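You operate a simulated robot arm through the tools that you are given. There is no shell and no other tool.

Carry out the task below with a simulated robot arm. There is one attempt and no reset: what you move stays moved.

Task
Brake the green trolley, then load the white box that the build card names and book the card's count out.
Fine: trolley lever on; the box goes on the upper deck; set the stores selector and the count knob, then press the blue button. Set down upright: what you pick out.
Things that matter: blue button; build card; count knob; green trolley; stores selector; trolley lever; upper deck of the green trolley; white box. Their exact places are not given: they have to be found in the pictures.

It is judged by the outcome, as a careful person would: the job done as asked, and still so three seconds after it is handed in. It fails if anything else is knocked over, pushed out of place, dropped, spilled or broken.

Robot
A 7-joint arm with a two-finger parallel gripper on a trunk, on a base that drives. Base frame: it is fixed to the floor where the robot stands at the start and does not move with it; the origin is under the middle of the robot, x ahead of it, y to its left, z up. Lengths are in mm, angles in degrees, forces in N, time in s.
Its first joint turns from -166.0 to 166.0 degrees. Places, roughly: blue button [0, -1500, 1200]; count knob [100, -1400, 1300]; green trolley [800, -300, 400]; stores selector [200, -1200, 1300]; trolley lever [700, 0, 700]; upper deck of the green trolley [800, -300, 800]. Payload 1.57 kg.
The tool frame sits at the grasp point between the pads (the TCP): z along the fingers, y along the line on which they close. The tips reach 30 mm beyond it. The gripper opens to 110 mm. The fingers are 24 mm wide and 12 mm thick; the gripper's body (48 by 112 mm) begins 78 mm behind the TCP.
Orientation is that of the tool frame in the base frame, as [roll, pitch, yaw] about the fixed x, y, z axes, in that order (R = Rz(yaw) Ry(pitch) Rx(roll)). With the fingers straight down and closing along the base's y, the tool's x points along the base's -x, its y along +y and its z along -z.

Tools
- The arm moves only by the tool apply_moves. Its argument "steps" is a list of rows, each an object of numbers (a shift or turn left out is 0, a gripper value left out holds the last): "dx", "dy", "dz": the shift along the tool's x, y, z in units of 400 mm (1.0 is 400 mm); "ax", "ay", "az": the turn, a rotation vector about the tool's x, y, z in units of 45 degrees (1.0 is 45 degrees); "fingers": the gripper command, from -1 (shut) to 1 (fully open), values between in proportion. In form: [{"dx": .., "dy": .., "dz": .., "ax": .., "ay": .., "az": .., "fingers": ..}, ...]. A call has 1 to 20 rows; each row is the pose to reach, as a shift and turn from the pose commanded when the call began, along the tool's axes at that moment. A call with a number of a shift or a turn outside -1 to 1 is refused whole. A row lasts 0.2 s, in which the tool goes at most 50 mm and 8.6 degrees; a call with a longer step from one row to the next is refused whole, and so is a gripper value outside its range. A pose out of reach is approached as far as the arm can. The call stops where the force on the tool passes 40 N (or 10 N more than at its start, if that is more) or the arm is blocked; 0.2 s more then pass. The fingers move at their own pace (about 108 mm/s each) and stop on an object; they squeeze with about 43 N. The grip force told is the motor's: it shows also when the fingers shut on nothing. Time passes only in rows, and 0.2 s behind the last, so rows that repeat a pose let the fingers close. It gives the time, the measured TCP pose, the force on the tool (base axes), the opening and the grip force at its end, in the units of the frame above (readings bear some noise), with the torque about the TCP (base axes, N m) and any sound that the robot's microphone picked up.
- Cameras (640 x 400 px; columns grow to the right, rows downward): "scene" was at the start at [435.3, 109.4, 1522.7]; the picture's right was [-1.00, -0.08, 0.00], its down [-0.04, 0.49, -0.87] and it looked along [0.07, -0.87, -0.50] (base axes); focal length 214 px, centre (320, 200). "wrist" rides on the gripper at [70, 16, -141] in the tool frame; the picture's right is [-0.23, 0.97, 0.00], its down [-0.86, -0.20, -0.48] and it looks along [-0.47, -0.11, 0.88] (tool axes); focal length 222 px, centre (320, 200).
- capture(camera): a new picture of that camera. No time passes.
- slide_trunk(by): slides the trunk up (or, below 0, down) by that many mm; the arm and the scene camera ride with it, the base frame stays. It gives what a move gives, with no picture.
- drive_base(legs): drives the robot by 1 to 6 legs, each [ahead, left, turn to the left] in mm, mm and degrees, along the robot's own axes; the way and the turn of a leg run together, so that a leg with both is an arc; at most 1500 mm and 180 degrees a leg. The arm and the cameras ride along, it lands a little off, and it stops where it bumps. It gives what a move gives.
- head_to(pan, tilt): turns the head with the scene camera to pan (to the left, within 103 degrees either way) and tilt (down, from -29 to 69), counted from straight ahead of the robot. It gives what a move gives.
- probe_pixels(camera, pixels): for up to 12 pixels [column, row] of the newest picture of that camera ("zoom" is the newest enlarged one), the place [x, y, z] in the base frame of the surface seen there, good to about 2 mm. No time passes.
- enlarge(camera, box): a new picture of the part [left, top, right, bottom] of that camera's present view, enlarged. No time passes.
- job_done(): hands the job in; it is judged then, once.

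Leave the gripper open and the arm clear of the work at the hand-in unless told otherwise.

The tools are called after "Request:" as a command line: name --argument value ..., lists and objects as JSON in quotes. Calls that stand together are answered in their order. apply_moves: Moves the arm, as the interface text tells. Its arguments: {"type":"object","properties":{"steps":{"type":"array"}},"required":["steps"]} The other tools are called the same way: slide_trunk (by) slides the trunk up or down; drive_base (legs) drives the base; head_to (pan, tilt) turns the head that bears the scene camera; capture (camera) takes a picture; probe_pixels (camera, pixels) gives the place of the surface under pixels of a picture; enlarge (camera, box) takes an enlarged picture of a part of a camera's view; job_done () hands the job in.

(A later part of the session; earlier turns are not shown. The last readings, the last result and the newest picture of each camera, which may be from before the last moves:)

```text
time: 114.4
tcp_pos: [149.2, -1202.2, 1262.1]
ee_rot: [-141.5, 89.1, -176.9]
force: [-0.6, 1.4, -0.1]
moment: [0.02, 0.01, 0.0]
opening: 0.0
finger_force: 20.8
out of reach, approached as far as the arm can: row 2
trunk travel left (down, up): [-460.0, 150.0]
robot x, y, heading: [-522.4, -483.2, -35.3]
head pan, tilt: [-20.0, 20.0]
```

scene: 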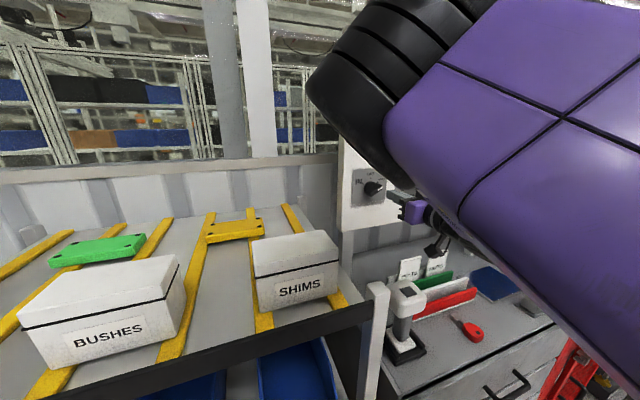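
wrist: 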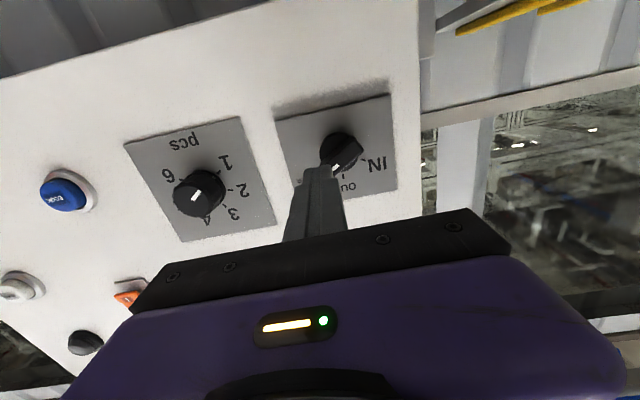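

It reports out of reach for the last bit — the arm is too folded. I back off the base 110 mm and extend the arm forward instead.

Request:
drive_base --legs '[[-110, 0, 0]]'

Request:
apply_moves --steps '[{"dz": 0.08}, {"dz": 0.16}, {"dz": 0.25}]'

Request:
capture --camera "scene"

Request:
capture --camera "wrist"

```text
time: 115.6
tcp_pos: [63.4, -1136.6, 1263.0]
ee_rot: [-125.8, 88.9, -161.1]
force: [0.3, -0.2, 0.2]
moment: [0.01, 0.03, -0.01]
opening: 0.0
finger_force: 21.2
trunk travel left (down, up): [-460.0, 150.0]
robot x, y, heading: [-608.4, -422.6, -35.4]
head pan, tilt: [-20.0, 20.0]
```

```text
time: 116.4
tcp_pos: [142.1, -1193.6, 1262.8]
ee_rot: [-120.1, 89.3, -155.4]
force: [0.3, 0.2, 1.0]
moment: [0.0, 0.0, 0.0]
opening: 0.0
finger_force: 21.0
trunk travel left (down, up): [-460.0, 150.0]
robot x, y, heading: [-613.3, -420.5, -35.7]
head pan, tilt: [-20.0, 20.0]
```

```text
taken
```

scene: 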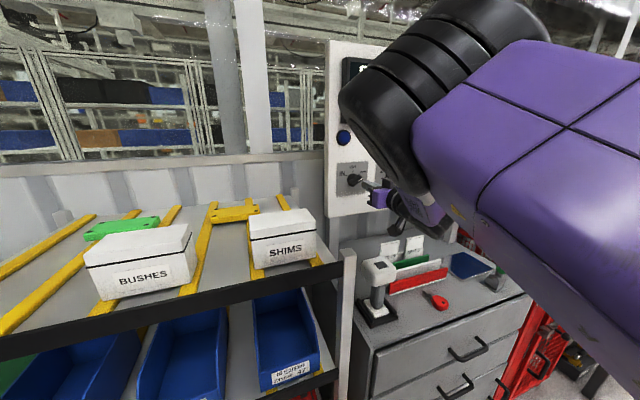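

```text
taken
```

wrist: 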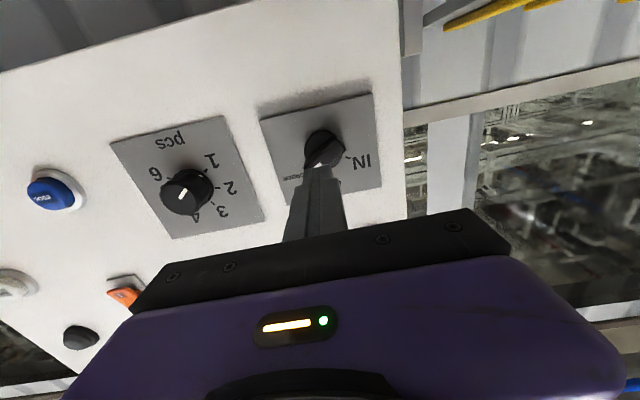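

No reach complaint now. TCP is in front of the selector (u≈883, z≈1263), 36 mm off the knob. I roll the hand 60° clockwise so the fingers will straddle the bar of the selector.

Request:
apply_moves --steps '[{"az": 0.18}, {"az": 0.36}, {"az": 0.54}, {"az": 0.72}, {"az": 0.9}, {"az": 1.0}]'

Request:
apply_moves --steps '[{"az": 0.167}, {"az": 0.333}]'

Request:
capture --camera "wrist"

Request:
capture --camera "scene"

```text
time: 117.8
tcp_pos: [142.5, -1194.4, 1260.7]
ee_rot: [91.1, 45.9, 55.8]
force: [0.1, -0.1, -0.8]
moment: [0.0, -0.01, -0.03]
opening: 0.0
finger_force: 21.4
trunk travel left (down, up): [-460.0, 150.0]
robot x, y, heading: [-616.1, -427.4, -35.4]
head pan, tilt: [-20.0, 20.0]
```

```text
time: 118.4
tcp_pos: [143.7, -1193.5, 1247.9]
ee_rot: [92.2, 31.1, 56.0]
force: [-0.7, -0.4, 0.3]
moment: [-0.02, 0.01, 0.0]
opening: 0.0
finger_force: 21.2
trunk travel left (down, up): [-460.0, 150.0]
robot x, y, heading: [-608.1, -427.3, -35.3]
head pan, tilt: [-20.0, 20.0]
```

```text
taken
```

wrist: 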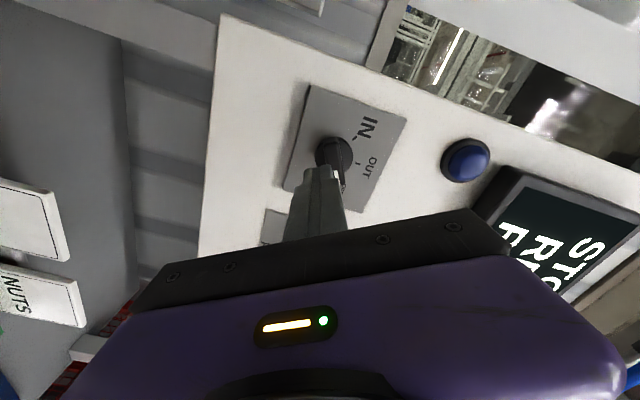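

```text
taken
```

scene: 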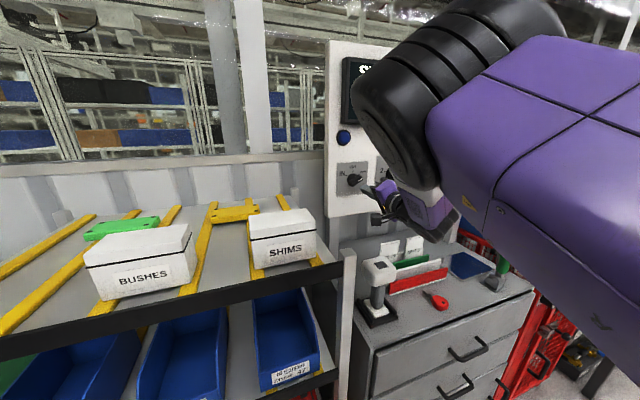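

The hand sank 13 mm and dipped 2° in the roll; I correct position and level in a small move.

Request:
apply_moves --steps '[{"dx": -0.01, "dy": 0.0335, "dz": -0.001, "ax": -0.027, "ay": -0.037}, {"dx": -0.01, "dy": 0.0335, "dz": -0.001, "ax": -0.027, "ay": -0.037}]'

```text
time: 119.2
tcp_pos: [143.1, -1190.8, 1241.3]
ee_rot: [91.9, 31.3, 55.2]
force: [0.3, -0.3, -0.9]
moment: [0.02, 0.01, -0.03]
opening: 0.0
finger_force: 21.3
trunk travel left (down, up): [-460.0, 150.0]
robot x, y, heading: [-611.7, -426.1, -35.2]
head pan, tilt: [-20.0, 20.0]
stopped in row 2: the arm was blocked; the commanded pose is now the measured one
```

Blocked, though no force at the tool — perhaps the upper arm meets the head or a joint limit. I look at the arm's closeness to the head.

Request:
capture --camera "scene"

Request:
probe_pixels --camera "scene" --pixels '[[380, 120], [450, 60], [450, 130], [540, 60], [560, 150], [600, 230], [630, 330], [440, 210], [400, 195], [630, 20], [500, 200]]'

Request:
head_to --pan -60 --tilt 0

Request:
capture --camera "scene"

```text
taken
```

scene: 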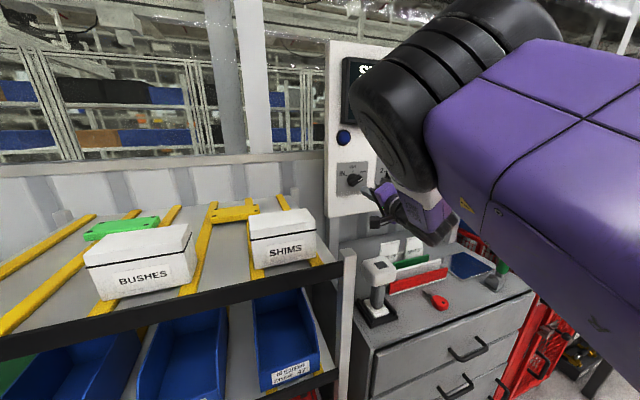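

```text
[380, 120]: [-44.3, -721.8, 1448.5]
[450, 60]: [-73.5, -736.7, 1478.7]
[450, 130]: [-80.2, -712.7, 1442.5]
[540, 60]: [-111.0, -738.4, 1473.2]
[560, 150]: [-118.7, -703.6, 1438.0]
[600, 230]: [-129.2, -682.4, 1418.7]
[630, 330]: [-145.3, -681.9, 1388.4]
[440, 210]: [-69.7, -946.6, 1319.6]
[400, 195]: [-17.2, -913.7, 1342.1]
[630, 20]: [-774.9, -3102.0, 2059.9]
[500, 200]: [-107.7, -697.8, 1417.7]
```

```text
time: 120.2
tcp_pos: [142.7, -1190.5, 1243.0]
ee_rot: [91.7, 31.2, 55.2]
force: [0.0, -1.2, 0.9]
moment: [-0.06, -0.01, -0.03]
opening: 0.1
finger_force: 21.5
trunk travel left (down, up): [-460.0, 150.0]
robot x, y, heading: [-608.4, -425.5, -35.5]
head pan, tilt: [-60.0, 0.0]
```

```text
taken
```

scene: 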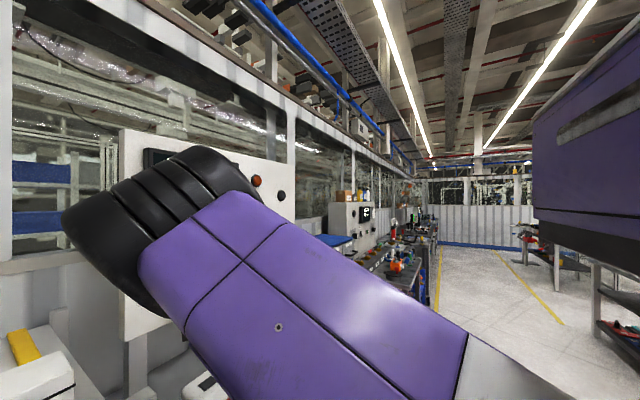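

I suspect the hand's last joint is at its limit in this roll direction. The gripper is symmetric, so I roll the other way by 180° in total (camera side ends at the upper right), in 45° calls.

Request:
apply_moves --steps '[{"az": -0.18}, {"az": -0.36}, {"az": -0.54}, {"az": -0.72}, {"az": -0.9}, {"az": -1.0}]'

Request:
apply_moves --steps '[{"az": -0.18}, {"az": -0.36}, {"az": -0.54}, {"az": -0.72}, {"az": -0.9}, {"az": -1.0}]'

Request:
apply_moves --steps '[{"az": -0.18}, {"az": -0.36}, {"az": -0.54}, {"az": -0.72}, {"az": -0.9}, {"az": -1.0}]'

Request:
capture --camera "scene"

Request:
capture --camera "wrist"

```text
time: 121.6
tcp_pos: [142.6, -1191.9, 1243.6]
ee_rot: [96.2, 76.2, 60.3]
force: [0.4, 0.0, 0.0]
moment: [-0.01, 0.01, 0.0]
opening: 0.0
finger_force: 21.4
trunk travel left (down, up): [-460.0, 150.0]
robot x, y, heading: [-610.0, -426.8, -35.5]
head pan, tilt: [-60.0, 0.0]
```

```text
time: 123.0
tcp_pos: [143.3, -1191.0, 1242.7]
ee_rot: [-92.9, 58.5, -128.2]
force: [0.5, -0.1, -0.5]
moment: [-0.02, 0.04, -0.01]
opening: 0.2
finger_force: 21.1
trunk travel left (down, up): [-460.0, 150.0]
robot x, y, heading: [-609.4, -425.1, -35.6]
head pan, tilt: [-60.0, 0.0]
```

```text
time: 124.4
tcp_pos: [142.4, -1191.8, 1242.7]
ee_rot: [-91.7, 13.6, -126.1]
force: [-0.6, 0.3, 0.8]
moment: [0.01, 0.02, 0.0]
opening: 0.0
finger_force: 21.1
trunk travel left (down, up): [-460.0, 150.0]
robot x, y, heading: [-613.0, -425.7, -35.4]
head pan, tilt: [-60.0, 0.0]
```

```text
taken
```

scene: 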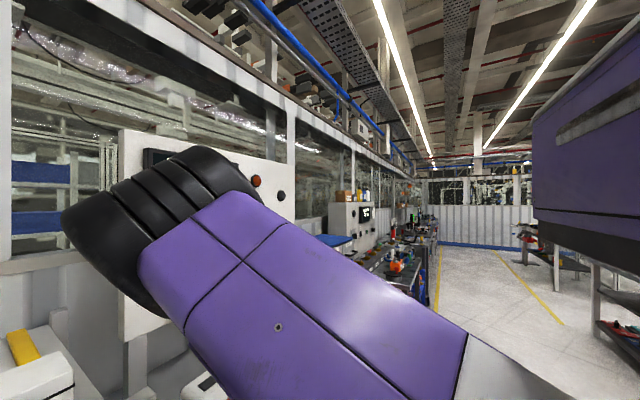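

```text
taken
```

wrist: 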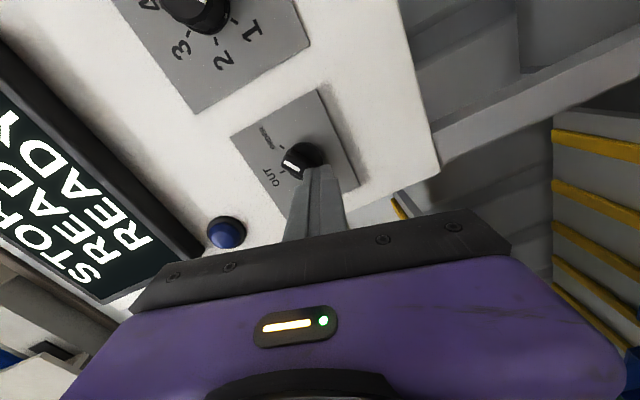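

The roll goes well in this direction. One more 43.6° brings the closing line square across the bar.

Request:
apply_moves --steps '[{"az": -0.18}, {"az": -0.36}, {"az": -0.54}, {"az": -0.72}, {"az": -0.9}, {"az": -0.969}]'

Request:
head_to --pan -15 --tilt 20

Request:
capture --camera "scene"

Request:
capture --camera "wrist"

```text
time: 125.8
tcp_pos: [144.0, -1191.3, 1243.8]
ee_rot: [-91.9, -30.0, -124.8]
force: [0.1, 0.4, 1.1]
moment: [0.02, -0.03, -0.01]
opening: 0.0
finger_force: 21.1
trunk travel left (down, up): [-460.0, 150.0]
robot x, y, heading: [-610.5, -424.6, -35.2]
head pan, tilt: [-60.0, 0.0]
```

```text
time: 127.0
tcp_pos: [142.2, -1191.3, 1243.2]
ee_rot: [-91.8, -29.9, -124.8]
force: [0.1, -0.6, 0.3]
moment: [-0.02, 0.0, -0.02]
opening: 0.0
finger_force: 21.3
trunk travel left (down, up): [-460.0, 150.0]
robot x, y, heading: [-608.4, -423.7, -35.1]
head pan, tilt: [-15.0, 20.0]
```

```text
taken
```

scene: 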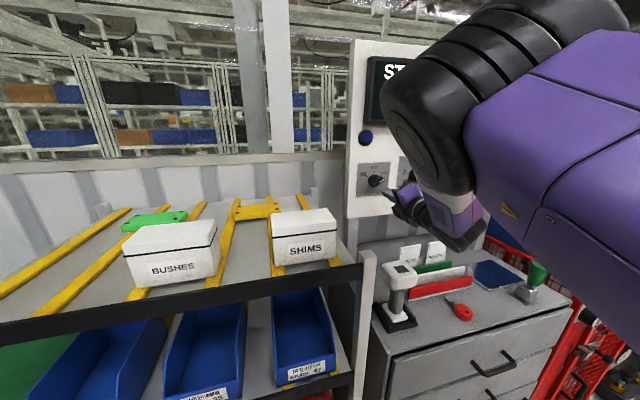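

```text
taken
```

wrist: 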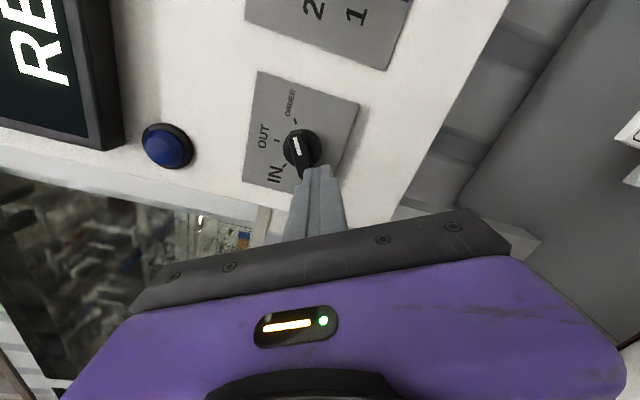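

Now I level the hand, raise it to the selector's axis (z 1261.5), and open the fingers to ~60 mm.

Request:
apply_moves --steps '[{"dx": 0.009, "dy": -0.021, "ax": 0.014, "ay": 0.011, "fingers": 0.09}, {"dx": 0.0182, "dy": -0.0415, "dz": -0.001, "ax": 0.0286, "ay": 0.0218}, {"dx": 0.0182, "dy": -0.0415, "dz": -0.001, "ax": 0.0286, "ay": 0.0218}]'

Request:
capture --camera "wrist"

Request:
enlarge --camera "wrist" --box '[220, 60, 400, 200]'

```text
time: 128.0
tcp_pos: [142.8, -1187.7, 1233.0]
ee_rot: [-92.5, -30.6, -124.3]
force: [0.0, -0.3, -0.1]
moment: [-0.01, 0.01, 0.01]
opening: 60.0
finger_force: 0.0
trunk travel left (down, up): [-460.0, 150.0]
robot x, y, heading: [-607.9, -426.0, -35.5]
head pan, tilt: [-15.0, 20.0]
stopped in row 3: the arm was blocked; the commanded pose is now the measured one
```

```text
taken
```

wrist: 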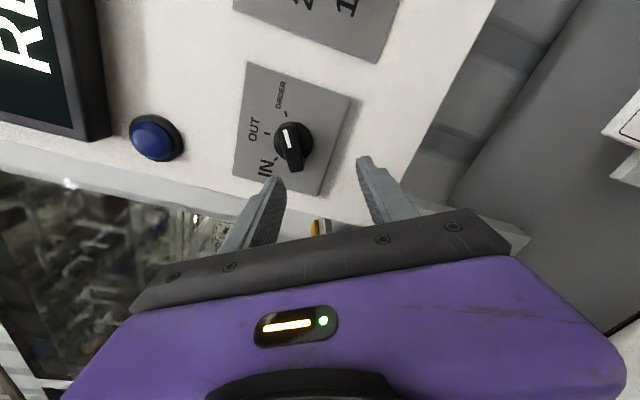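

```text
2.86 times, centred on (310, 130) of wrist
```

zoom: 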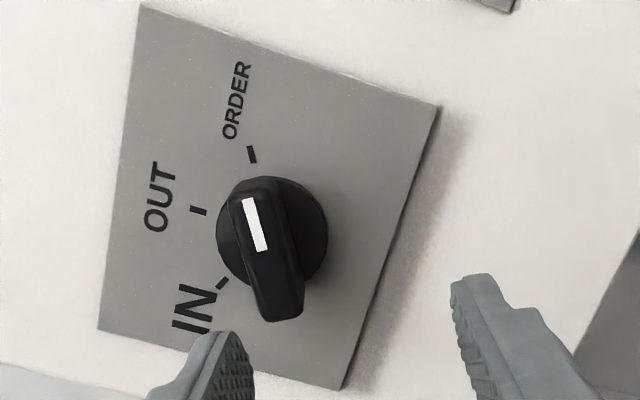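

Moving up is blocked although nothing touches the tool, so the arm posture is at a joint limit. A better stance is with the robot turned so that the hand points forward-right of it. I close the fingers' work for now: back the base off 150 mm and raise the trunk so the hand is above everything.

Request:
drive_base --legs '[[-150, 0, 0]]'

Request:
slide_trunk --by 150

Request:
capture --camera "scene"

Request:
head_to --pan -80 --tilt 45

Request:
capture --camera "scene"

```text
time: 129.3
tcp_pos: [18.1, -1100.2, 1233.5]
ee_rot: [-92.5, -30.4, -124.6]
force: [0.2, -0.8, -0.5]
moment: [-0.01, -0.03, -0.01]
opening: 60.0
finger_force: 0.1
trunk travel left (down, up): [-460.0, 150.0]
robot x, y, heading: [-736.3, -335.7, -35.6]
head pan, tilt: [-15.0, 20.0]
```

```text
time: 131.1
tcp_pos: [19.1, -1101.3, 1382.4]
ee_rot: [-92.6, -30.4, -124.5]
force: [0.2, 0.6, -0.7]
moment: [0.0, -0.01, 0.03]
opening: 59.8
finger_force: 0.0
trunk travel left (down, up): [-610.0, 0.0]
robot x, y, heading: [-736.9, -338.0, -35.6]
head pan, tilt: [-15.0, 20.0]
```

```text
taken
```

scene: 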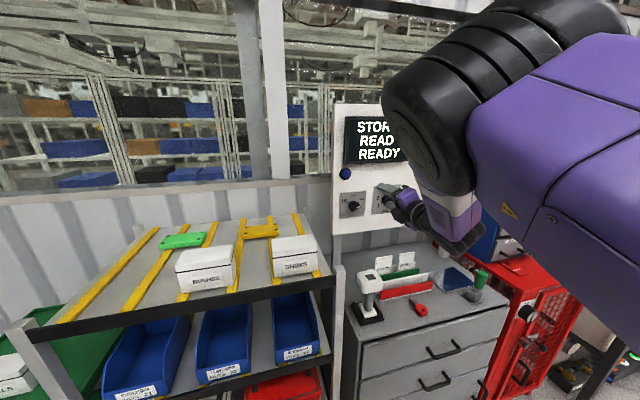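

```text
time: 132.4
tcp_pos: [18.3, -1101.5, 1382.9]
ee_rot: [-92.6, -30.5, -124.4]
force: [-0.2, 0.6, -0.4]
moment: [-0.04, 0.03, 0.0]
opening: 60.1
finger_force: 0.0
trunk travel left (down, up): [-610.0, 0.0]
robot x, y, heading: [-733.5, -335.4, -35.4]
head pan, tilt: [-80.0, 45.0]
```

```text
taken
```

scene: 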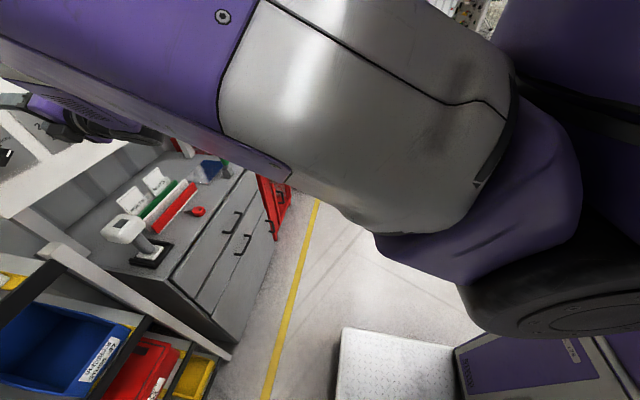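

The floor to the right looks free. I probe some floor points where the robot will stand.

Request:
probe_pixels --camera "scene" --pixels '[[310, 230], [350, 240], [400, 280], [440, 300], [330, 300], [300, 360], [260, 380], [330, 210], [200, 330], [290, 200]]'

```text
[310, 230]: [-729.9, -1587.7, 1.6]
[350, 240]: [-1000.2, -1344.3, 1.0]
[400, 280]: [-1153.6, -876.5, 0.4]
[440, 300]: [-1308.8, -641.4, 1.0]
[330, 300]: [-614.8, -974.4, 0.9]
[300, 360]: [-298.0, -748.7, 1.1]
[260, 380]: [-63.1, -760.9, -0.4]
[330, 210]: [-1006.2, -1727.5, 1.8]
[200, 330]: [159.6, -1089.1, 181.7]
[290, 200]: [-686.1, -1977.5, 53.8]
```

The floor is free all around there. Now I re-pose the arm: hand 36° more to the right and TCP back/right, all at z≈1383.

Request:
apply_moves --steps '[{"dx": 0.0744, "dy": 0.0468, "dz": -0.0685, "ax": -0.0507, "ay": 0.0861, "az": 0.0039}, {"dx": 0.1488, "dy": 0.0936, "dz": -0.137, "ax": -0.1014, "ay": 0.1723, "az": 0.0078}, {"dx": 0.2231, "dy": 0.1404, "dz": -0.2055, "ax": -0.1521, "ay": 0.2584, "az": 0.0116}, {"dx": 0.2975, "dy": 0.1873, "dz": -0.274, "ax": -0.2028, "ay": 0.3445, "az": 0.0155}, {"dx": 0.3719, "dy": 0.2341, "dz": -0.3425, "ax": -0.2535, "ay": 0.4306, "az": 0.0194}, {"dx": 0.4463, "dy": 0.2809, "dz": -0.411, "ax": -0.3042, "ay": 0.5168, "az": 0.0233}, {"dx": 0.5206, "dy": 0.3277, "dz": -0.4795, "ax": -0.3549, "ay": 0.6029, "az": 0.0271}, {"dx": 0.595, "dy": 0.3745, "dz": -0.548, "ax": -0.4056, "ay": 0.689, "az": 0.031}]'

Request:
head_to --pan -40 --tilt 20

Request:
capture --camera "scene"

Request:
capture --camera "wrist"

```text
time: 134.2
tcp_pos: [-372.3, -1202.2, 1304.8]
ee_rot: [-97.2, -30.6, -153.0]
force: [-2.1, -0.4, 0.2]
moment: [0.03, 0.0, 0.14]
opening: 59.9
finger_force: 0.0
out of reach, approached as far as the arm can: row 1, 2, 3, 4, 5, 6, 7, 8
trunk travel left (down, up): [-610.0, 0.0]
robot x, y, heading: [-729.2, -339.1, -35.5]
head pan, tilt: [-80.0, 45.0]
```

```text
time: 135.3
tcp_pos: [-373.8, -1202.4, 1301.8]
ee_rot: [-97.1, -30.2, -153.3]
force: [0.2, 0.4, -0.2]
moment: [-0.02, 0.01, 0.02]
opening: 60.1
finger_force: 0.0
trunk travel left (down, up): [-610.0, 0.0]
robot x, y, heading: [-734.0, -336.6, -35.9]
head pan, tilt: [-40.0, 20.0]
```

```text
taken
```

scene: 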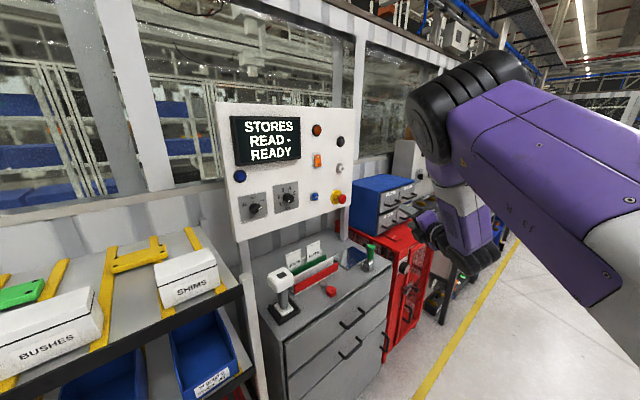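

```text
taken
```

wrist: 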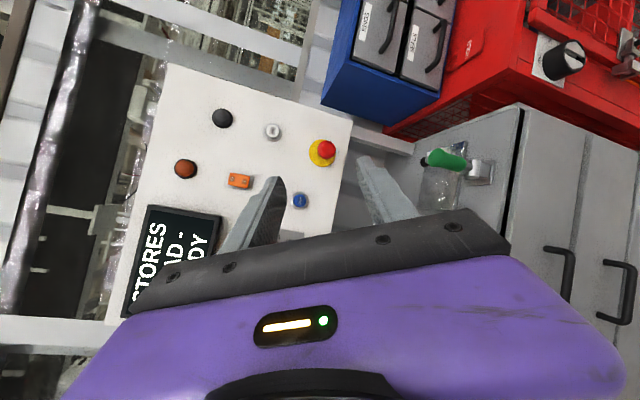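

The raised hand with a drooping forearm is out of reach; the cure is a more stretched arm. I lower the trunk 100 mm here (in front of the cabinet, nothing below), then stretch forward-left with the hand square to the panel.

Request:
slide_trunk --by -100

Request:
apply_moves --steps '[{"dx": -0.082, "dy": -0.064, "dz": 0.0136, "ax": 0.0385, "ay": -0.0441, "az": -0.0032}, {"dx": -0.164, "dy": -0.1285, "dz": 0.0273, "ax": 0.077, "ay": -0.0882, "az": -0.0063}, {"dx": -0.2466, "dy": -0.1928, "dz": 0.0409, "ax": 0.1155, "ay": -0.1323, "az": -0.0095}, {"dx": -0.3288, "dy": -0.257, "dz": 0.0545, "ax": 0.154, "ay": -0.1763, "az": -0.0127}, {"dx": -0.411, "dy": -0.3213, "dz": 0.0681, "ax": 0.1925, "ay": -0.2204, "az": -0.0158}, {"dx": -0.4933, "dy": -0.3855, "dz": 0.0818, "ax": 0.231, "ay": -0.2645, "az": -0.019}]'

Request:
capture --camera "scene"

```text
time: 136.7
tcp_pos: [-374.0, -1203.1, 1203.4]
ee_rot: [-97.0, -30.3, -153.3]
force: [-0.3, 0.3, 0.0]
moment: [0.04, -0.01, 0.03]
opening: 59.9
finger_force: 0.0
trunk travel left (down, up): [-510.0, 100.0]
robot x, y, heading: [-729.8, -336.9, -35.5]
head pan, tilt: [-40.0, 20.0]
```

```text
time: 138.2
tcp_pos: [-156.7, -1162.7, 1214.6]
ee_rot: [-96.2, -30.2, -136.4]
force: [-1.0, 0.7, -0.5]
moment: [0.01, 0.02, -0.03]
opening: 59.9
finger_force: 0.0
out of reach, approached as far as the arm can: row 1, 2, 3, 4, 5, 6
trunk travel left (down, up): [-510.0, 100.0]
robot x, y, heading: [-736.1, -337.7, -35.7]
head pan, tilt: [-40.0, 20.0]
stopped in row 6: the arm was blocked; the commanded pose is now the measured one
```

```text
taken
```

scene: 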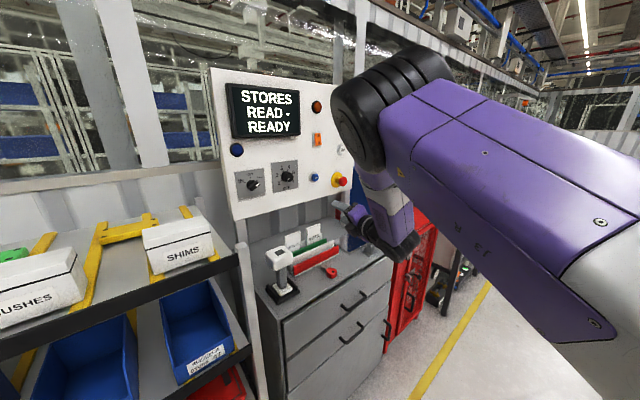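

The wrist is at its bend limit. I restore the hand to pointing down (natural posture) in two calls, then will try again with a stretched arm and lower shoulder.

Request:
apply_moves --steps '[{"ax": -0.134, "ay": -0.078}, {"ax": -0.267, "ay": -0.156}, {"ax": -0.401, "ay": -0.2345}, {"ax": -0.534, "ay": -0.3127}, {"ax": -0.668, "ay": -0.391}, {"ax": -0.8015, "ay": -0.469}]'

Request:
capture --camera "scene"

```text
time: 139.7
tcp_pos: [-158.3, -1163.8, 1219.7]
ee_rot: [-140.9, -20.1, -116.5]
force: [-0.9, 0.1, -0.2]
moment: [0.01, -0.01, 0.01]
opening: 60.0
finger_force: 0.0
trunk travel left (down, up): [-510.0, 100.0]
robot x, y, heading: [-734.0, -336.1, -35.7]
head pan, tilt: [-40.0, 20.0]
```

```text
taken
```

scene: 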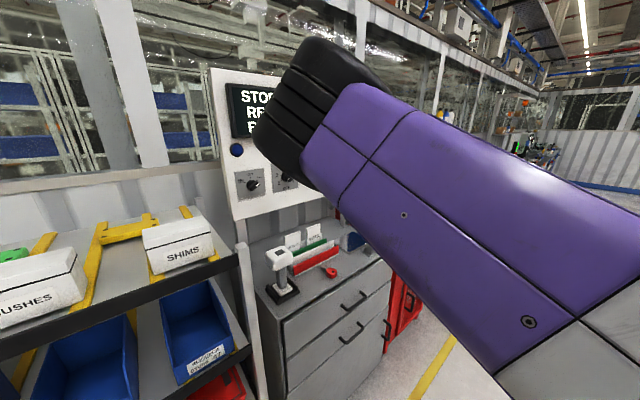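

That freed it. Now I lower the trunk 50 mm and stretch the arm toward the selector with the hand still at 45°, then level it.

Request:
slide_trunk --by -50

Request:
apply_moves --steps '[{"dx": -0.046, "dy": -0.1, "dz": 0.007}, {"dx": -0.092, "dy": -0.2, "dz": 0.014}, {"dx": -0.138, "dy": -0.3, "dz": 0.02}, {"dx": -0.183, "dy": -0.4, "dz": 0.027}, {"dx": -0.229, "dy": -0.5, "dz": 0.034}, {"dx": -0.275, "dy": -0.598, "dz": 0.041}]'

Request:
capture --camera "scene"

```text
time: 140.6
tcp_pos: [-156.3, -1163.5, 1169.1]
ee_rot: [-140.9, -20.2, -116.5]
force: [0.3, 0.1, 0.3]
moment: [0.0, 0.0, 0.0]
opening: 59.9
finger_force: 0.0
trunk travel left (down, up): [-460.0, 150.0]
robot x, y, heading: [-736.9, -336.4, -35.7]
head pan, tilt: [-40.0, 20.0]
```

```text
time: 142.0
tcp_pos: [83.3, -1115.6, 1260.8]
ee_rot: [-140.8, -20.2, -116.5]
force: [0.8, -0.4, 0.3]
moment: [0.03, -0.03, 0.04]
opening: 60.1
finger_force: 0.1
trunk travel left (down, up): [-460.0, 150.0]
robot x, y, heading: [-737.0, -337.6, -35.6]
head pan, tilt: [-40.0, 20.0]
```

```text
taken
```

scene: 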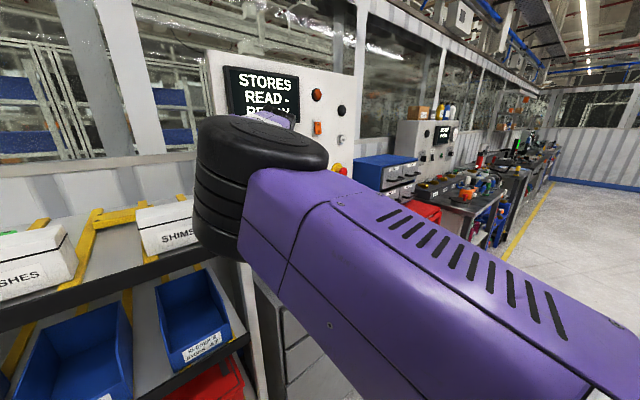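

The elbow is now on the left side again; I check its clearance to the rack and SHIMS box.

Request:
probe_pixels --camera "scene" --pixels '[[215, 240], [205, 190], [260, 140], [235, 255], [280, 290], [400, 340], [270, 118], [320, 160], [195, 250], [240, 290]]'

```text
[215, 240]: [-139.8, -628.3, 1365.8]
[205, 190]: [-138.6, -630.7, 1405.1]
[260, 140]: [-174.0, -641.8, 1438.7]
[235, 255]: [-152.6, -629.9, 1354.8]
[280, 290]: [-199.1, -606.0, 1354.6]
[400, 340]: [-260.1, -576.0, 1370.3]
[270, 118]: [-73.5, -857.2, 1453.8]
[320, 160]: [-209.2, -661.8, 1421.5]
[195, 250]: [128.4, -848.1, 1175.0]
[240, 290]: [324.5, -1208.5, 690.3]
```

The elbow is well clear. I level the hand now (48° in small rows) with the TCP held ~200 mm off the panel.

Request:
apply_moves --steps '[{"ax": 0.16, "ay": 0.042, "az": -0.0185}, {"ax": 0.32, "ay": 0.084, "az": -0.037}, {"ax": 0.48, "ay": 0.126, "az": -0.0555}, {"ax": 0.64, "ay": 0.168, "az": -0.074}, {"ax": 0.8, "ay": 0.21, "az": -0.0925}, {"ax": 0.96, "ay": 0.252, "az": -0.111}]'

Request:
capture --camera "scene"

Request:
capture --camera "wrist"

```text
time: 143.4
tcp_pos: [84.3, -1117.6, 1249.6]
ee_rot: [-96.3, -29.2, -124.2]
force: [2.6, 1.3, -0.8]
moment: [-0.09, -0.08, -0.24]
opening: 59.9
finger_force: 0.0
out of reach, approached as far as the arm can: row 6
trunk travel left (down, up): [-460.0, 150.0]
robot x, y, heading: [-734.1, -333.8, -35.4]
head pan, tilt: [-40.0, 20.0]
```

```text
taken
```

scene: 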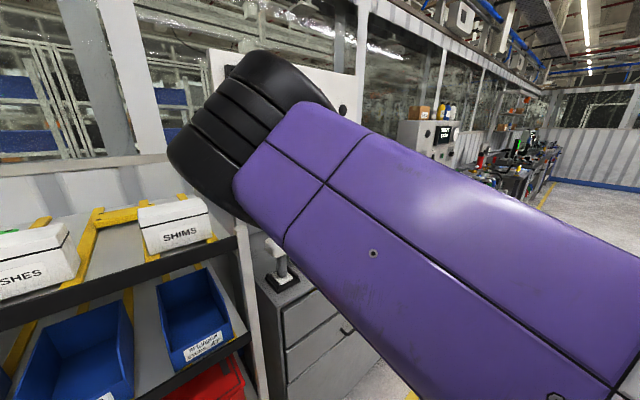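

```text
taken
```

wrist: 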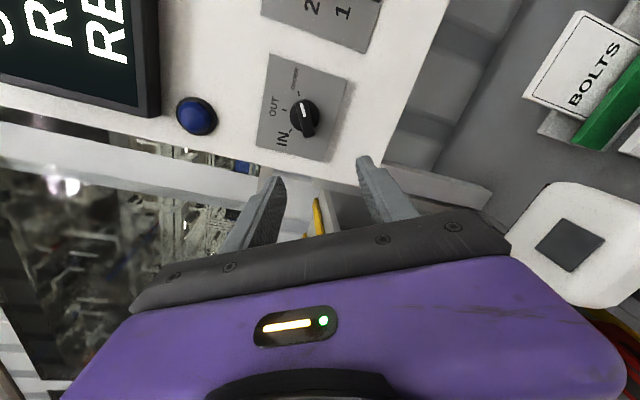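

Levelling near the end is out of reach again: the wrist can bend downward but not enough sideways. So I should have the forearm rising toward the hand, i.e. a lower shoulder. I back the base off 200 mm, lower the trunk 250 mm, then raise the hand by arm.

Request:
drive_base --legs '[[-200, 0, 0]]'

Request:
apply_moves --steps '[{"ax": -0.16, "ay": -0.042, "az": 0.0185}, {"ax": -0.32, "ay": -0.084, "az": 0.037}, {"ax": -0.48, "ay": -0.126, "az": 0.0555}, {"ax": -0.64, "ay": -0.168, "az": 0.074}, {"ax": -0.8, "ay": -0.21, "az": 0.0925}]'

Request:
slide_trunk --by -250

Request:
capture --camera "scene"

Request:
capture --camera "wrist"

```text
time: 145.0
tcp_pos: [-86.0, -1002.4, 1251.9]
ee_rot: [-96.3, -29.1, -124.4]
force: [0.8, 1.0, 0.4]
moment: [0.04, -0.01, 0.02]
opening: 60.2
finger_force: 0.1
trunk travel left (down, up): [-460.0, 150.0]
robot x, y, heading: [-897.9, -214.0, -35.7]
head pan, tilt: [-40.0, 20.0]
```

```text
time: 146.2
tcp_pos: [-85.9, -1001.1, 1253.2]
ee_rot: [-135.6, -21.4, -117.1]
force: [0.0, 0.0, 0.5]
moment: [-0.01, -0.02, 0.01]
opening: 59.8
finger_force: 0.0
trunk travel left (down, up): [-460.0, 150.0]
robot x, y, heading: [-902.9, -219.7, -35.3]
head pan, tilt: [-40.0, 20.0]
```

```text
time: 148.8
tcp_pos: [-86.0, -1001.6, 1002.6]
ee_rot: [-135.5, -21.4, -117.1]
force: [-1.2, 0.6, 0.1]
moment: [-0.01, -0.03, 0.0]
opening: 59.9
finger_force: 0.2
trunk travel left (down, up): [-210.0, 400.0]
robot x, y, heading: [-899.7, -220.4, -35.5]
head pan, tilt: [-40.0, 20.0]
```

```text
taken
```

scene: 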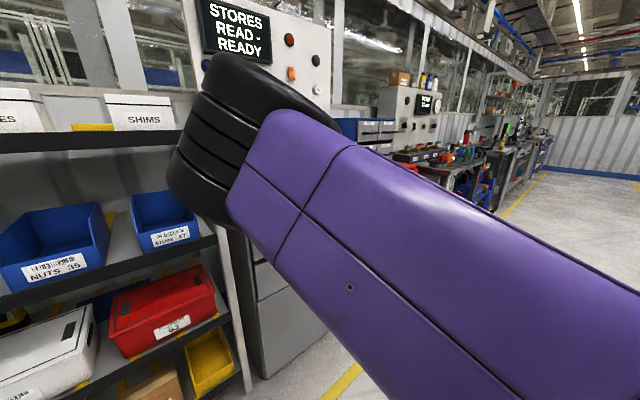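

```text
taken
```

wrist: 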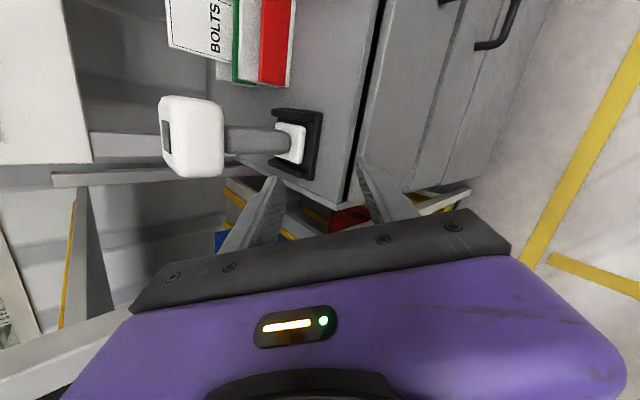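

Now raise the hand 260 mm by arm alone.

Request:
apply_moves --steps '[{"dx": 0.034, "dy": -0.061, "dz": -0.062}, {"dx": 0.068, "dy": -0.121, "dz": -0.123}, {"dx": 0.102, "dy": -0.182, "dz": -0.185}, {"dx": 0.135, "dy": -0.242, "dz": -0.247}, {"dx": 0.169, "dy": -0.303, "dz": -0.309}, {"dx": 0.203, "dy": -0.363, "dz": -0.37}, {"dx": 0.237, "dy": -0.424, "dz": -0.432}]'

Request:
capture --camera "scene"

Request:
capture --camera "wrist"

```text
time: 150.4
tcp_pos: [-99.8, -987.0, 1224.2]
ee_rot: [-136.2, -21.2, -117.0]
force: [0.2, 0.0, 0.6]
moment: [0.01, 0.03, 0.01]
opening: 59.8
finger_force: 0.0
out of reach, approached as far as the arm can: row 6, 7
trunk travel left (down, up): [-210.0, 400.0]
robot x, y, heading: [-901.0, -217.3, -35.6]
head pan, tilt: [-40.0, 20.0]
```

```text
taken
```

scene: 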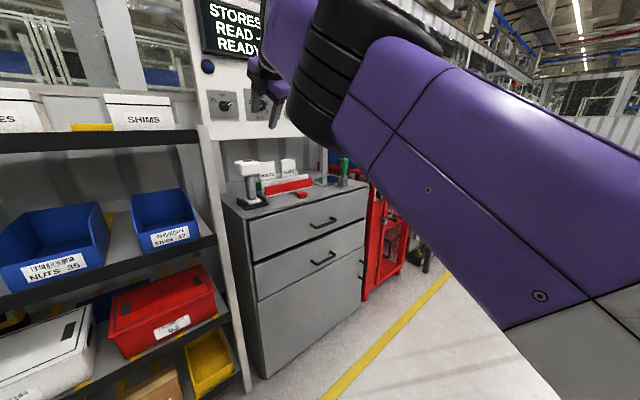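

```text
taken
```

wrist: 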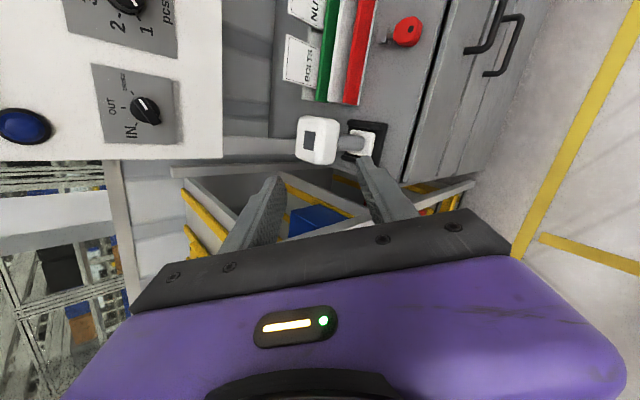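

Now the forearm rises to the wrist and the hand hangs from it. I level the hand here.

Request:
apply_moves --steps '[{"ax": 0.156, "ay": 0.041, "az": -0.0186}, {"ax": 0.3125, "ay": 0.0822, "az": -0.0373}, {"ax": 0.469, "ay": 0.1234, "az": -0.0559}, {"ax": 0.625, "ay": 0.1645, "az": -0.0745}, {"ax": 0.781, "ay": 0.2056, "az": -0.0932}, {"ax": 0.9375, "ay": 0.2467, "az": -0.1118}]'

Request:
capture --camera "scene"

Request:
capture --camera "wrist"

```text
time: 151.8
tcp_pos: [-98.5, -984.1, 1232.5]
ee_rot: [-88.9, -30.1, -126.2]
force: [0.7, 0.2, 0.6]
moment: [-0.01, 0.02, -0.01]
opening: 60.0
finger_force: 0.1
trunk travel left (down, up): [-210.0, 400.0]
robot x, y, heading: [-903.4, -215.7, -35.5]
head pan, tilt: [-40.0, 20.0]
```

```text
taken
```

scene: 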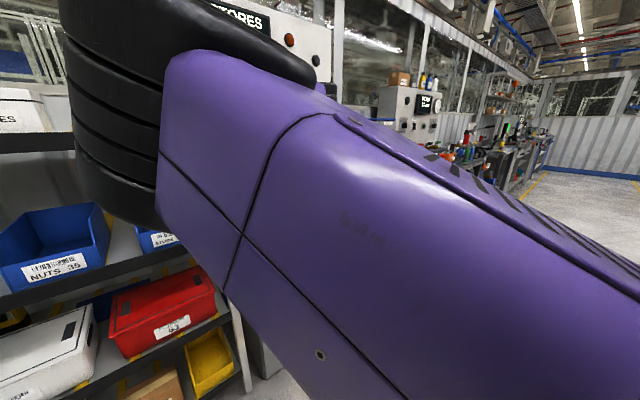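

```text
taken
```

wrist: 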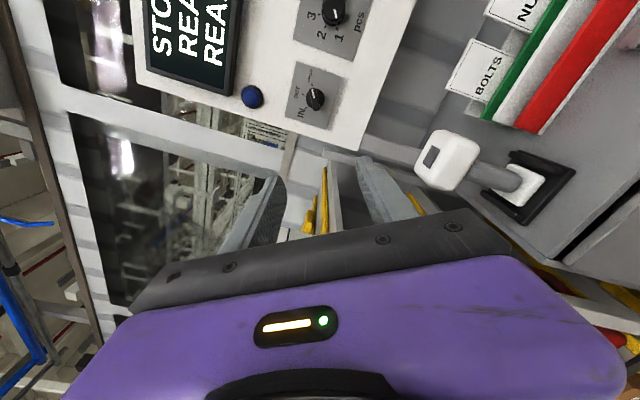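

Levelled without complaint this time. The elbow is near the head, so I check that distance.

Request:
probe_pixels --camera "scene" --pixels '[[100, 100], [200, 50], [120, 200], [250, 100], [300, 250], [400, 200], [350, 350], [550, 280], [280, 60]]'

```text
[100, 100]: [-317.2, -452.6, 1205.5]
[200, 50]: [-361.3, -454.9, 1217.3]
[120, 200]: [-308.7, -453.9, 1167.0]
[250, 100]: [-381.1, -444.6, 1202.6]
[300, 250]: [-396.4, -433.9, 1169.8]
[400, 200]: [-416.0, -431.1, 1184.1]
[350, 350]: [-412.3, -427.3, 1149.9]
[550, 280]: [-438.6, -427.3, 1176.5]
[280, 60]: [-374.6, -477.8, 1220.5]
```

The camera is only ~40 mm from the upper arm, so I turn the head left, away from the arm, and shift the hand up 29 mm and right 24 mm onto the selector's axis.

Request:
head_to --pan 25 --tilt 20

Request:
apply_moves --steps '[{"dx": 0.044, "dy": -0.016}, {"dx": 0.088, "dy": -0.033}]'

Request:
drive_base --legs '[[200, 0, 0]]'

Request:
capture --camera "wrist"

Request:
capture --camera "scene"

```text
time: 153.1
tcp_pos: [-99.6, -985.0, 1231.1]
ee_rot: [-89.3, -30.1, -126.2]
force: [0.0, 0.1, 0.3]
moment: [-0.01, -0.03, 0.0]
opening: 59.8
finger_force: 0.1
trunk travel left (down, up): [-210.0, 400.0]
robot x, y, heading: [-902.6, -216.3, -35.7]
head pan, tilt: [25.0, 20.0]
```

```text
time: 153.7
tcp_pos: [-112.1, -1004.0, 1259.2]
ee_rot: [-89.2, -30.1, -126.1]
force: [0.3, -0.5, -0.6]
moment: [0.02, 0.01, 0.01]
opening: 59.9
finger_force: 0.0
trunk travel left (down, up): [-210.0, 400.0]
robot x, y, heading: [-896.7, -215.8, -35.5]
head pan, tilt: [25.0, 20.0]
```

```text
time: 155.3
tcp_pos: [50.8, -1118.1, 1259.4]
ee_rot: [-89.3, -30.1, -126.1]
force: [-0.5, 0.1, -1.0]
moment: [-0.01, 0.01, -0.01]
opening: 60.0
finger_force: 0.0
trunk travel left (down, up): [-210.0, 400.0]
robot x, y, heading: [-738.3, -331.0, -35.3]
head pan, tilt: [25.0, 20.0]
```

```text
taken
```

wrist: 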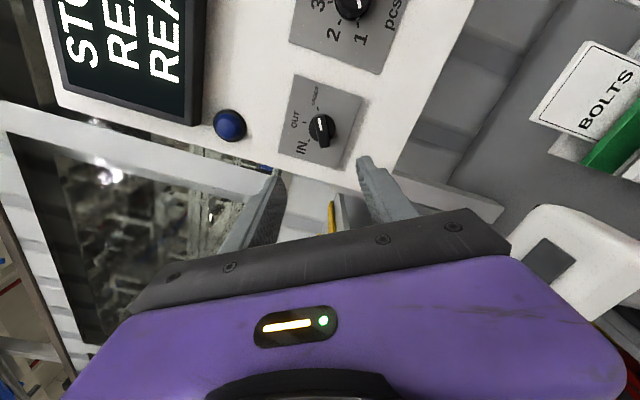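

```text
taken
```

scene: 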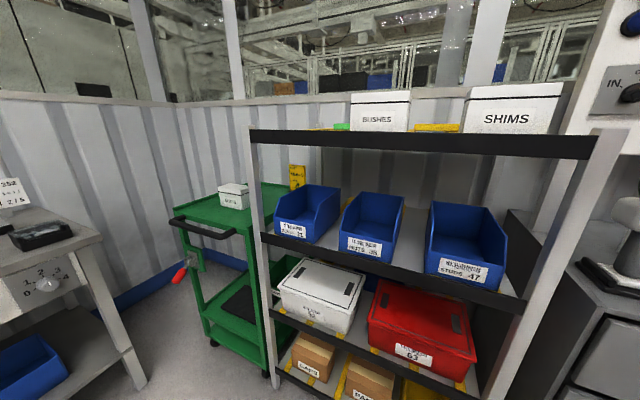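

Good. The trolley with box and lowered lever is also visible. I drive forward another 105 mm.

Request:
drive_base --legs '[[105, 0, 0]]'

Request:
capture --camera "wrist"

Request:
enlarge --camera "wrist" --box '[240, 70, 400, 200]'

```text
time: 156.5
tcp_pos: [134.4, -1179.6, 1260.3]
ee_rot: [-89.3, -30.1, -126.1]
force: [-0.8, -0.7, 0.3]
moment: [-0.01, 0.02, -0.03]
opening: 59.8
finger_force: 0.0
trunk travel left (down, up): [-210.0, 400.0]
robot x, y, heading: [-656.9, -393.0, -35.1]
head pan, tilt: [25.0, 20.0]
```

```text
taken
```

wrist: 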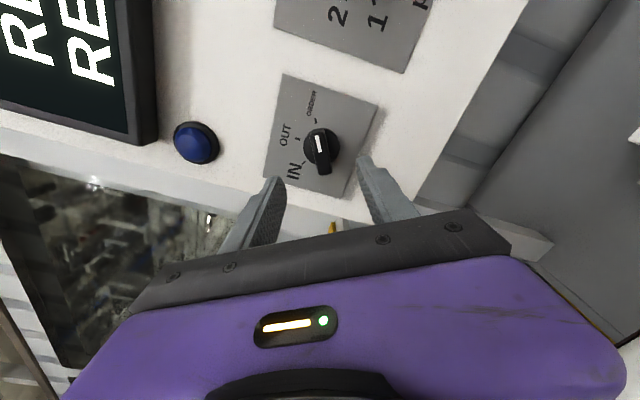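

```text
3.08 times, centred on (320, 135) of wrist
```

zoom: 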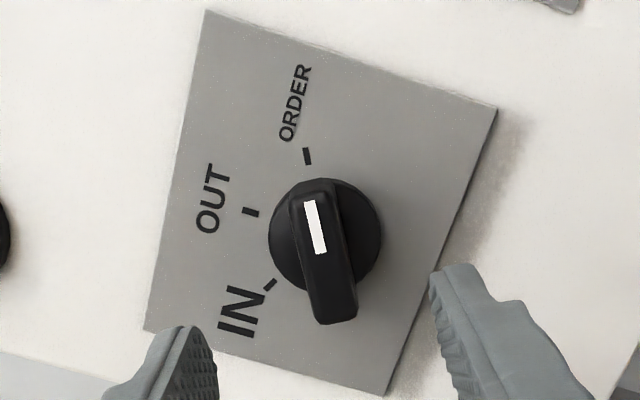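

Close view now. I measure ticks and the bar's edges with the wrist picture.

Request:
probe_pixels --camera "zoom" --pixels '[[307, 156], [250, 212], [270, 284], [315, 225], [296, 200], [333, 195], [318, 320], [355, 310], [320, 186], [275, 225], [378, 225], [335, 290]]'

```text
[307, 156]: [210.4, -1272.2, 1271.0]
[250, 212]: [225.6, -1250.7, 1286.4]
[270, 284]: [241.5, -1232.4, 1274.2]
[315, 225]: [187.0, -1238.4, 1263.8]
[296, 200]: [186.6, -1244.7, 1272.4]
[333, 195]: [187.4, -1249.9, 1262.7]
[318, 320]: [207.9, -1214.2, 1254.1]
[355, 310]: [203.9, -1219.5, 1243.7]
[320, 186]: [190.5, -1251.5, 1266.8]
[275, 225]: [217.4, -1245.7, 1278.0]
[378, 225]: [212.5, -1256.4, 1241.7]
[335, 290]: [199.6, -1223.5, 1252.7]
```

Bar centre is at (u 882, z 1258), 11–12 mm wide, pointing ~61°, protruding ~40 mm from the panel. I align and approach partway.

Request:
apply_moves --steps '[{"dx": 0.004, "dy": 0.006, "dz": 0.04}, {"dx": 0.008, "dy": 0.012, "dz": 0.09}, {"dx": 0.008, "dy": 0.012, "dz": 0.09}]'

Request:
enlarge --camera "wrist" --box '[220, 70, 420, 220]'

```text
time: 157.3
tcp_pos: [162.6, -1205.1, 1257.0]
ee_rot: [-89.1, -30.1, -126.2]
force: [-0.2, 0.8, -0.5]
moment: [0.02, -0.02, 0.0]
opening: 59.8
finger_force: 0.0
trunk travel left (down, up): [-210.0, 400.0]
robot x, y, heading: [-653.4, -394.7, -35.6]
head pan, tilt: [25.0, 20.0]
```

```text
2.67 times, centred on (320, 145) of wrist
```

zoom: 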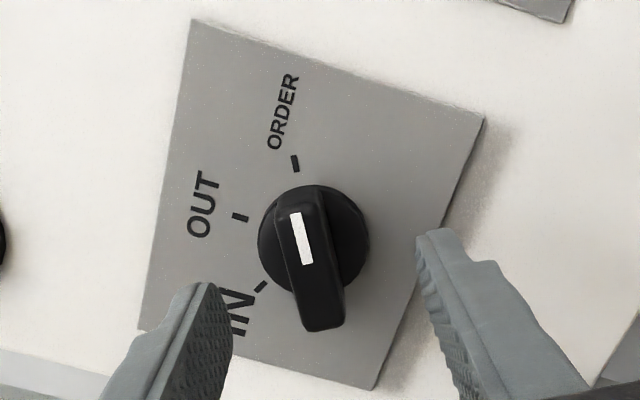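

Aligned within a millimetre. I go in the remaining 33 mm with the force guard.

Request:
apply_moves --steps '[{"dx": 0.0036, "dy": -0.002, "dz": 0.03}, {"dx": 0.0036, "dy": -0.002, "dz": 0.06}, {"dx": 0.0036, "dy": -0.002, "dz": 0.0825}]'

Request:
capture --camera "wrist"

```text
time: 158.1
tcp_pos: [187.0, -1225.4, 1259.1]
ee_rot: [-89.2, -30.0, -126.1]
force: [0.0, -0.1, -0.6]
moment: [0.0, 0.01, 0.0]
opening: 60.1
finger_force: 0.0
trunk travel left (down, up): [-210.0, 400.0]
robot x, y, heading: [-649.6, -393.4, -35.5]
head pan, tilt: [25.0, 20.0]
```

```text
taken
```

wrist: 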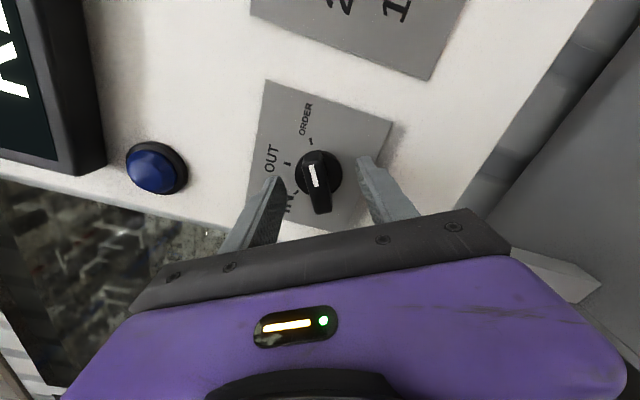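

In place. Closing on the bar.

Request:
apply_moves --steps '[{"fingers": -1}, {"dz": 0.0}, {"dz": 0.0}]'

Request:
enlarge --camera "wrist" --box '[220, 70, 420, 220]'

```text
time: 158.9
tcp_pos: [187.7, -1225.2, 1261.4]
ee_rot: [-89.0, -30.2, -126.1]
force: [9.0, -3.8, 13.5]
moment: [0.23, 0.32, -0.15]
opening: 16.1
finger_force: 31.5
trunk travel left (down, up): [-210.0, 400.0]
robot x, y, heading: [-654.5, -391.4, -35.6]
head pan, tilt: [25.0, 20.0]
```

```text
2.67 times, centred on (320, 145) of wrist
```

zoom: 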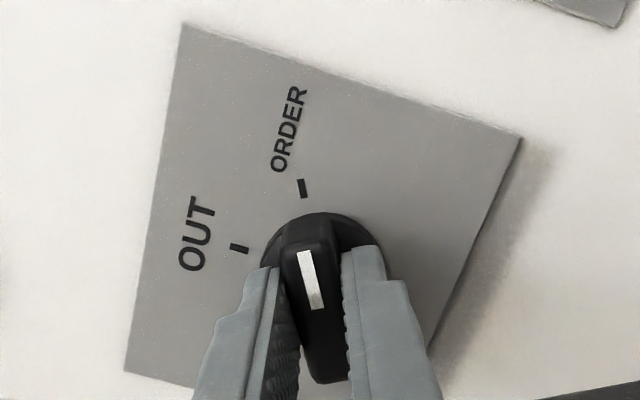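

Gripped (16 mm) with a slight side load from ~2 mm misalignment. I turn counter-clockwise 45° first, shifting the centre by 2–3 mm to relieve it.

Request:
apply_moves --steps '[{"dx": -0.0042, "dy": -0.0056}, {"az": -0.14, "dx": -0.0042, "dy": -0.0056}, {"az": -0.28, "dx": -0.0042, "dy": -0.0056}, {"az": -0.42, "dx": -0.0042, "dy": -0.0056}, {"az": -0.56, "dx": -0.0042, "dy": -0.0056}, {"az": -0.7, "dx": -0.0042, "dy": -0.0056}, {"az": -0.84, "dx": -0.0042, "dy": -0.0056}, {"az": -1.0, "dx": -0.0042, "dy": -0.0056}]'

Request:
enlarge --camera "wrist" --box '[220, 70, 420, 220]'

```text
time: 160.7
tcp_pos: [188.1, -1222.7, 1262.0]
ee_rot: [-87.0, -75.2, -128.8]
force: [12.1, -14.7, 21.5]
moment: [-0.19, -0.26, -0.74]
opening: 16.0
finger_force: 31.6
trunk travel left (down, up): [-210.0, 400.0]
robot x, y, heading: [-654.6, -395.5, -35.5]
head pan, tilt: [25.0, 20.0]
```

```text
2.67 times, centred on (320, 145) of wrist
```

zoom: 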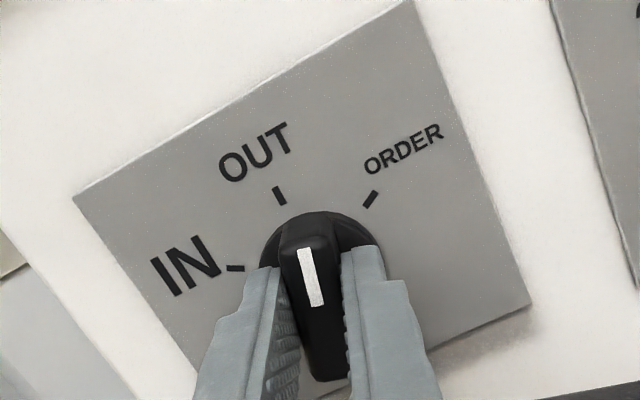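

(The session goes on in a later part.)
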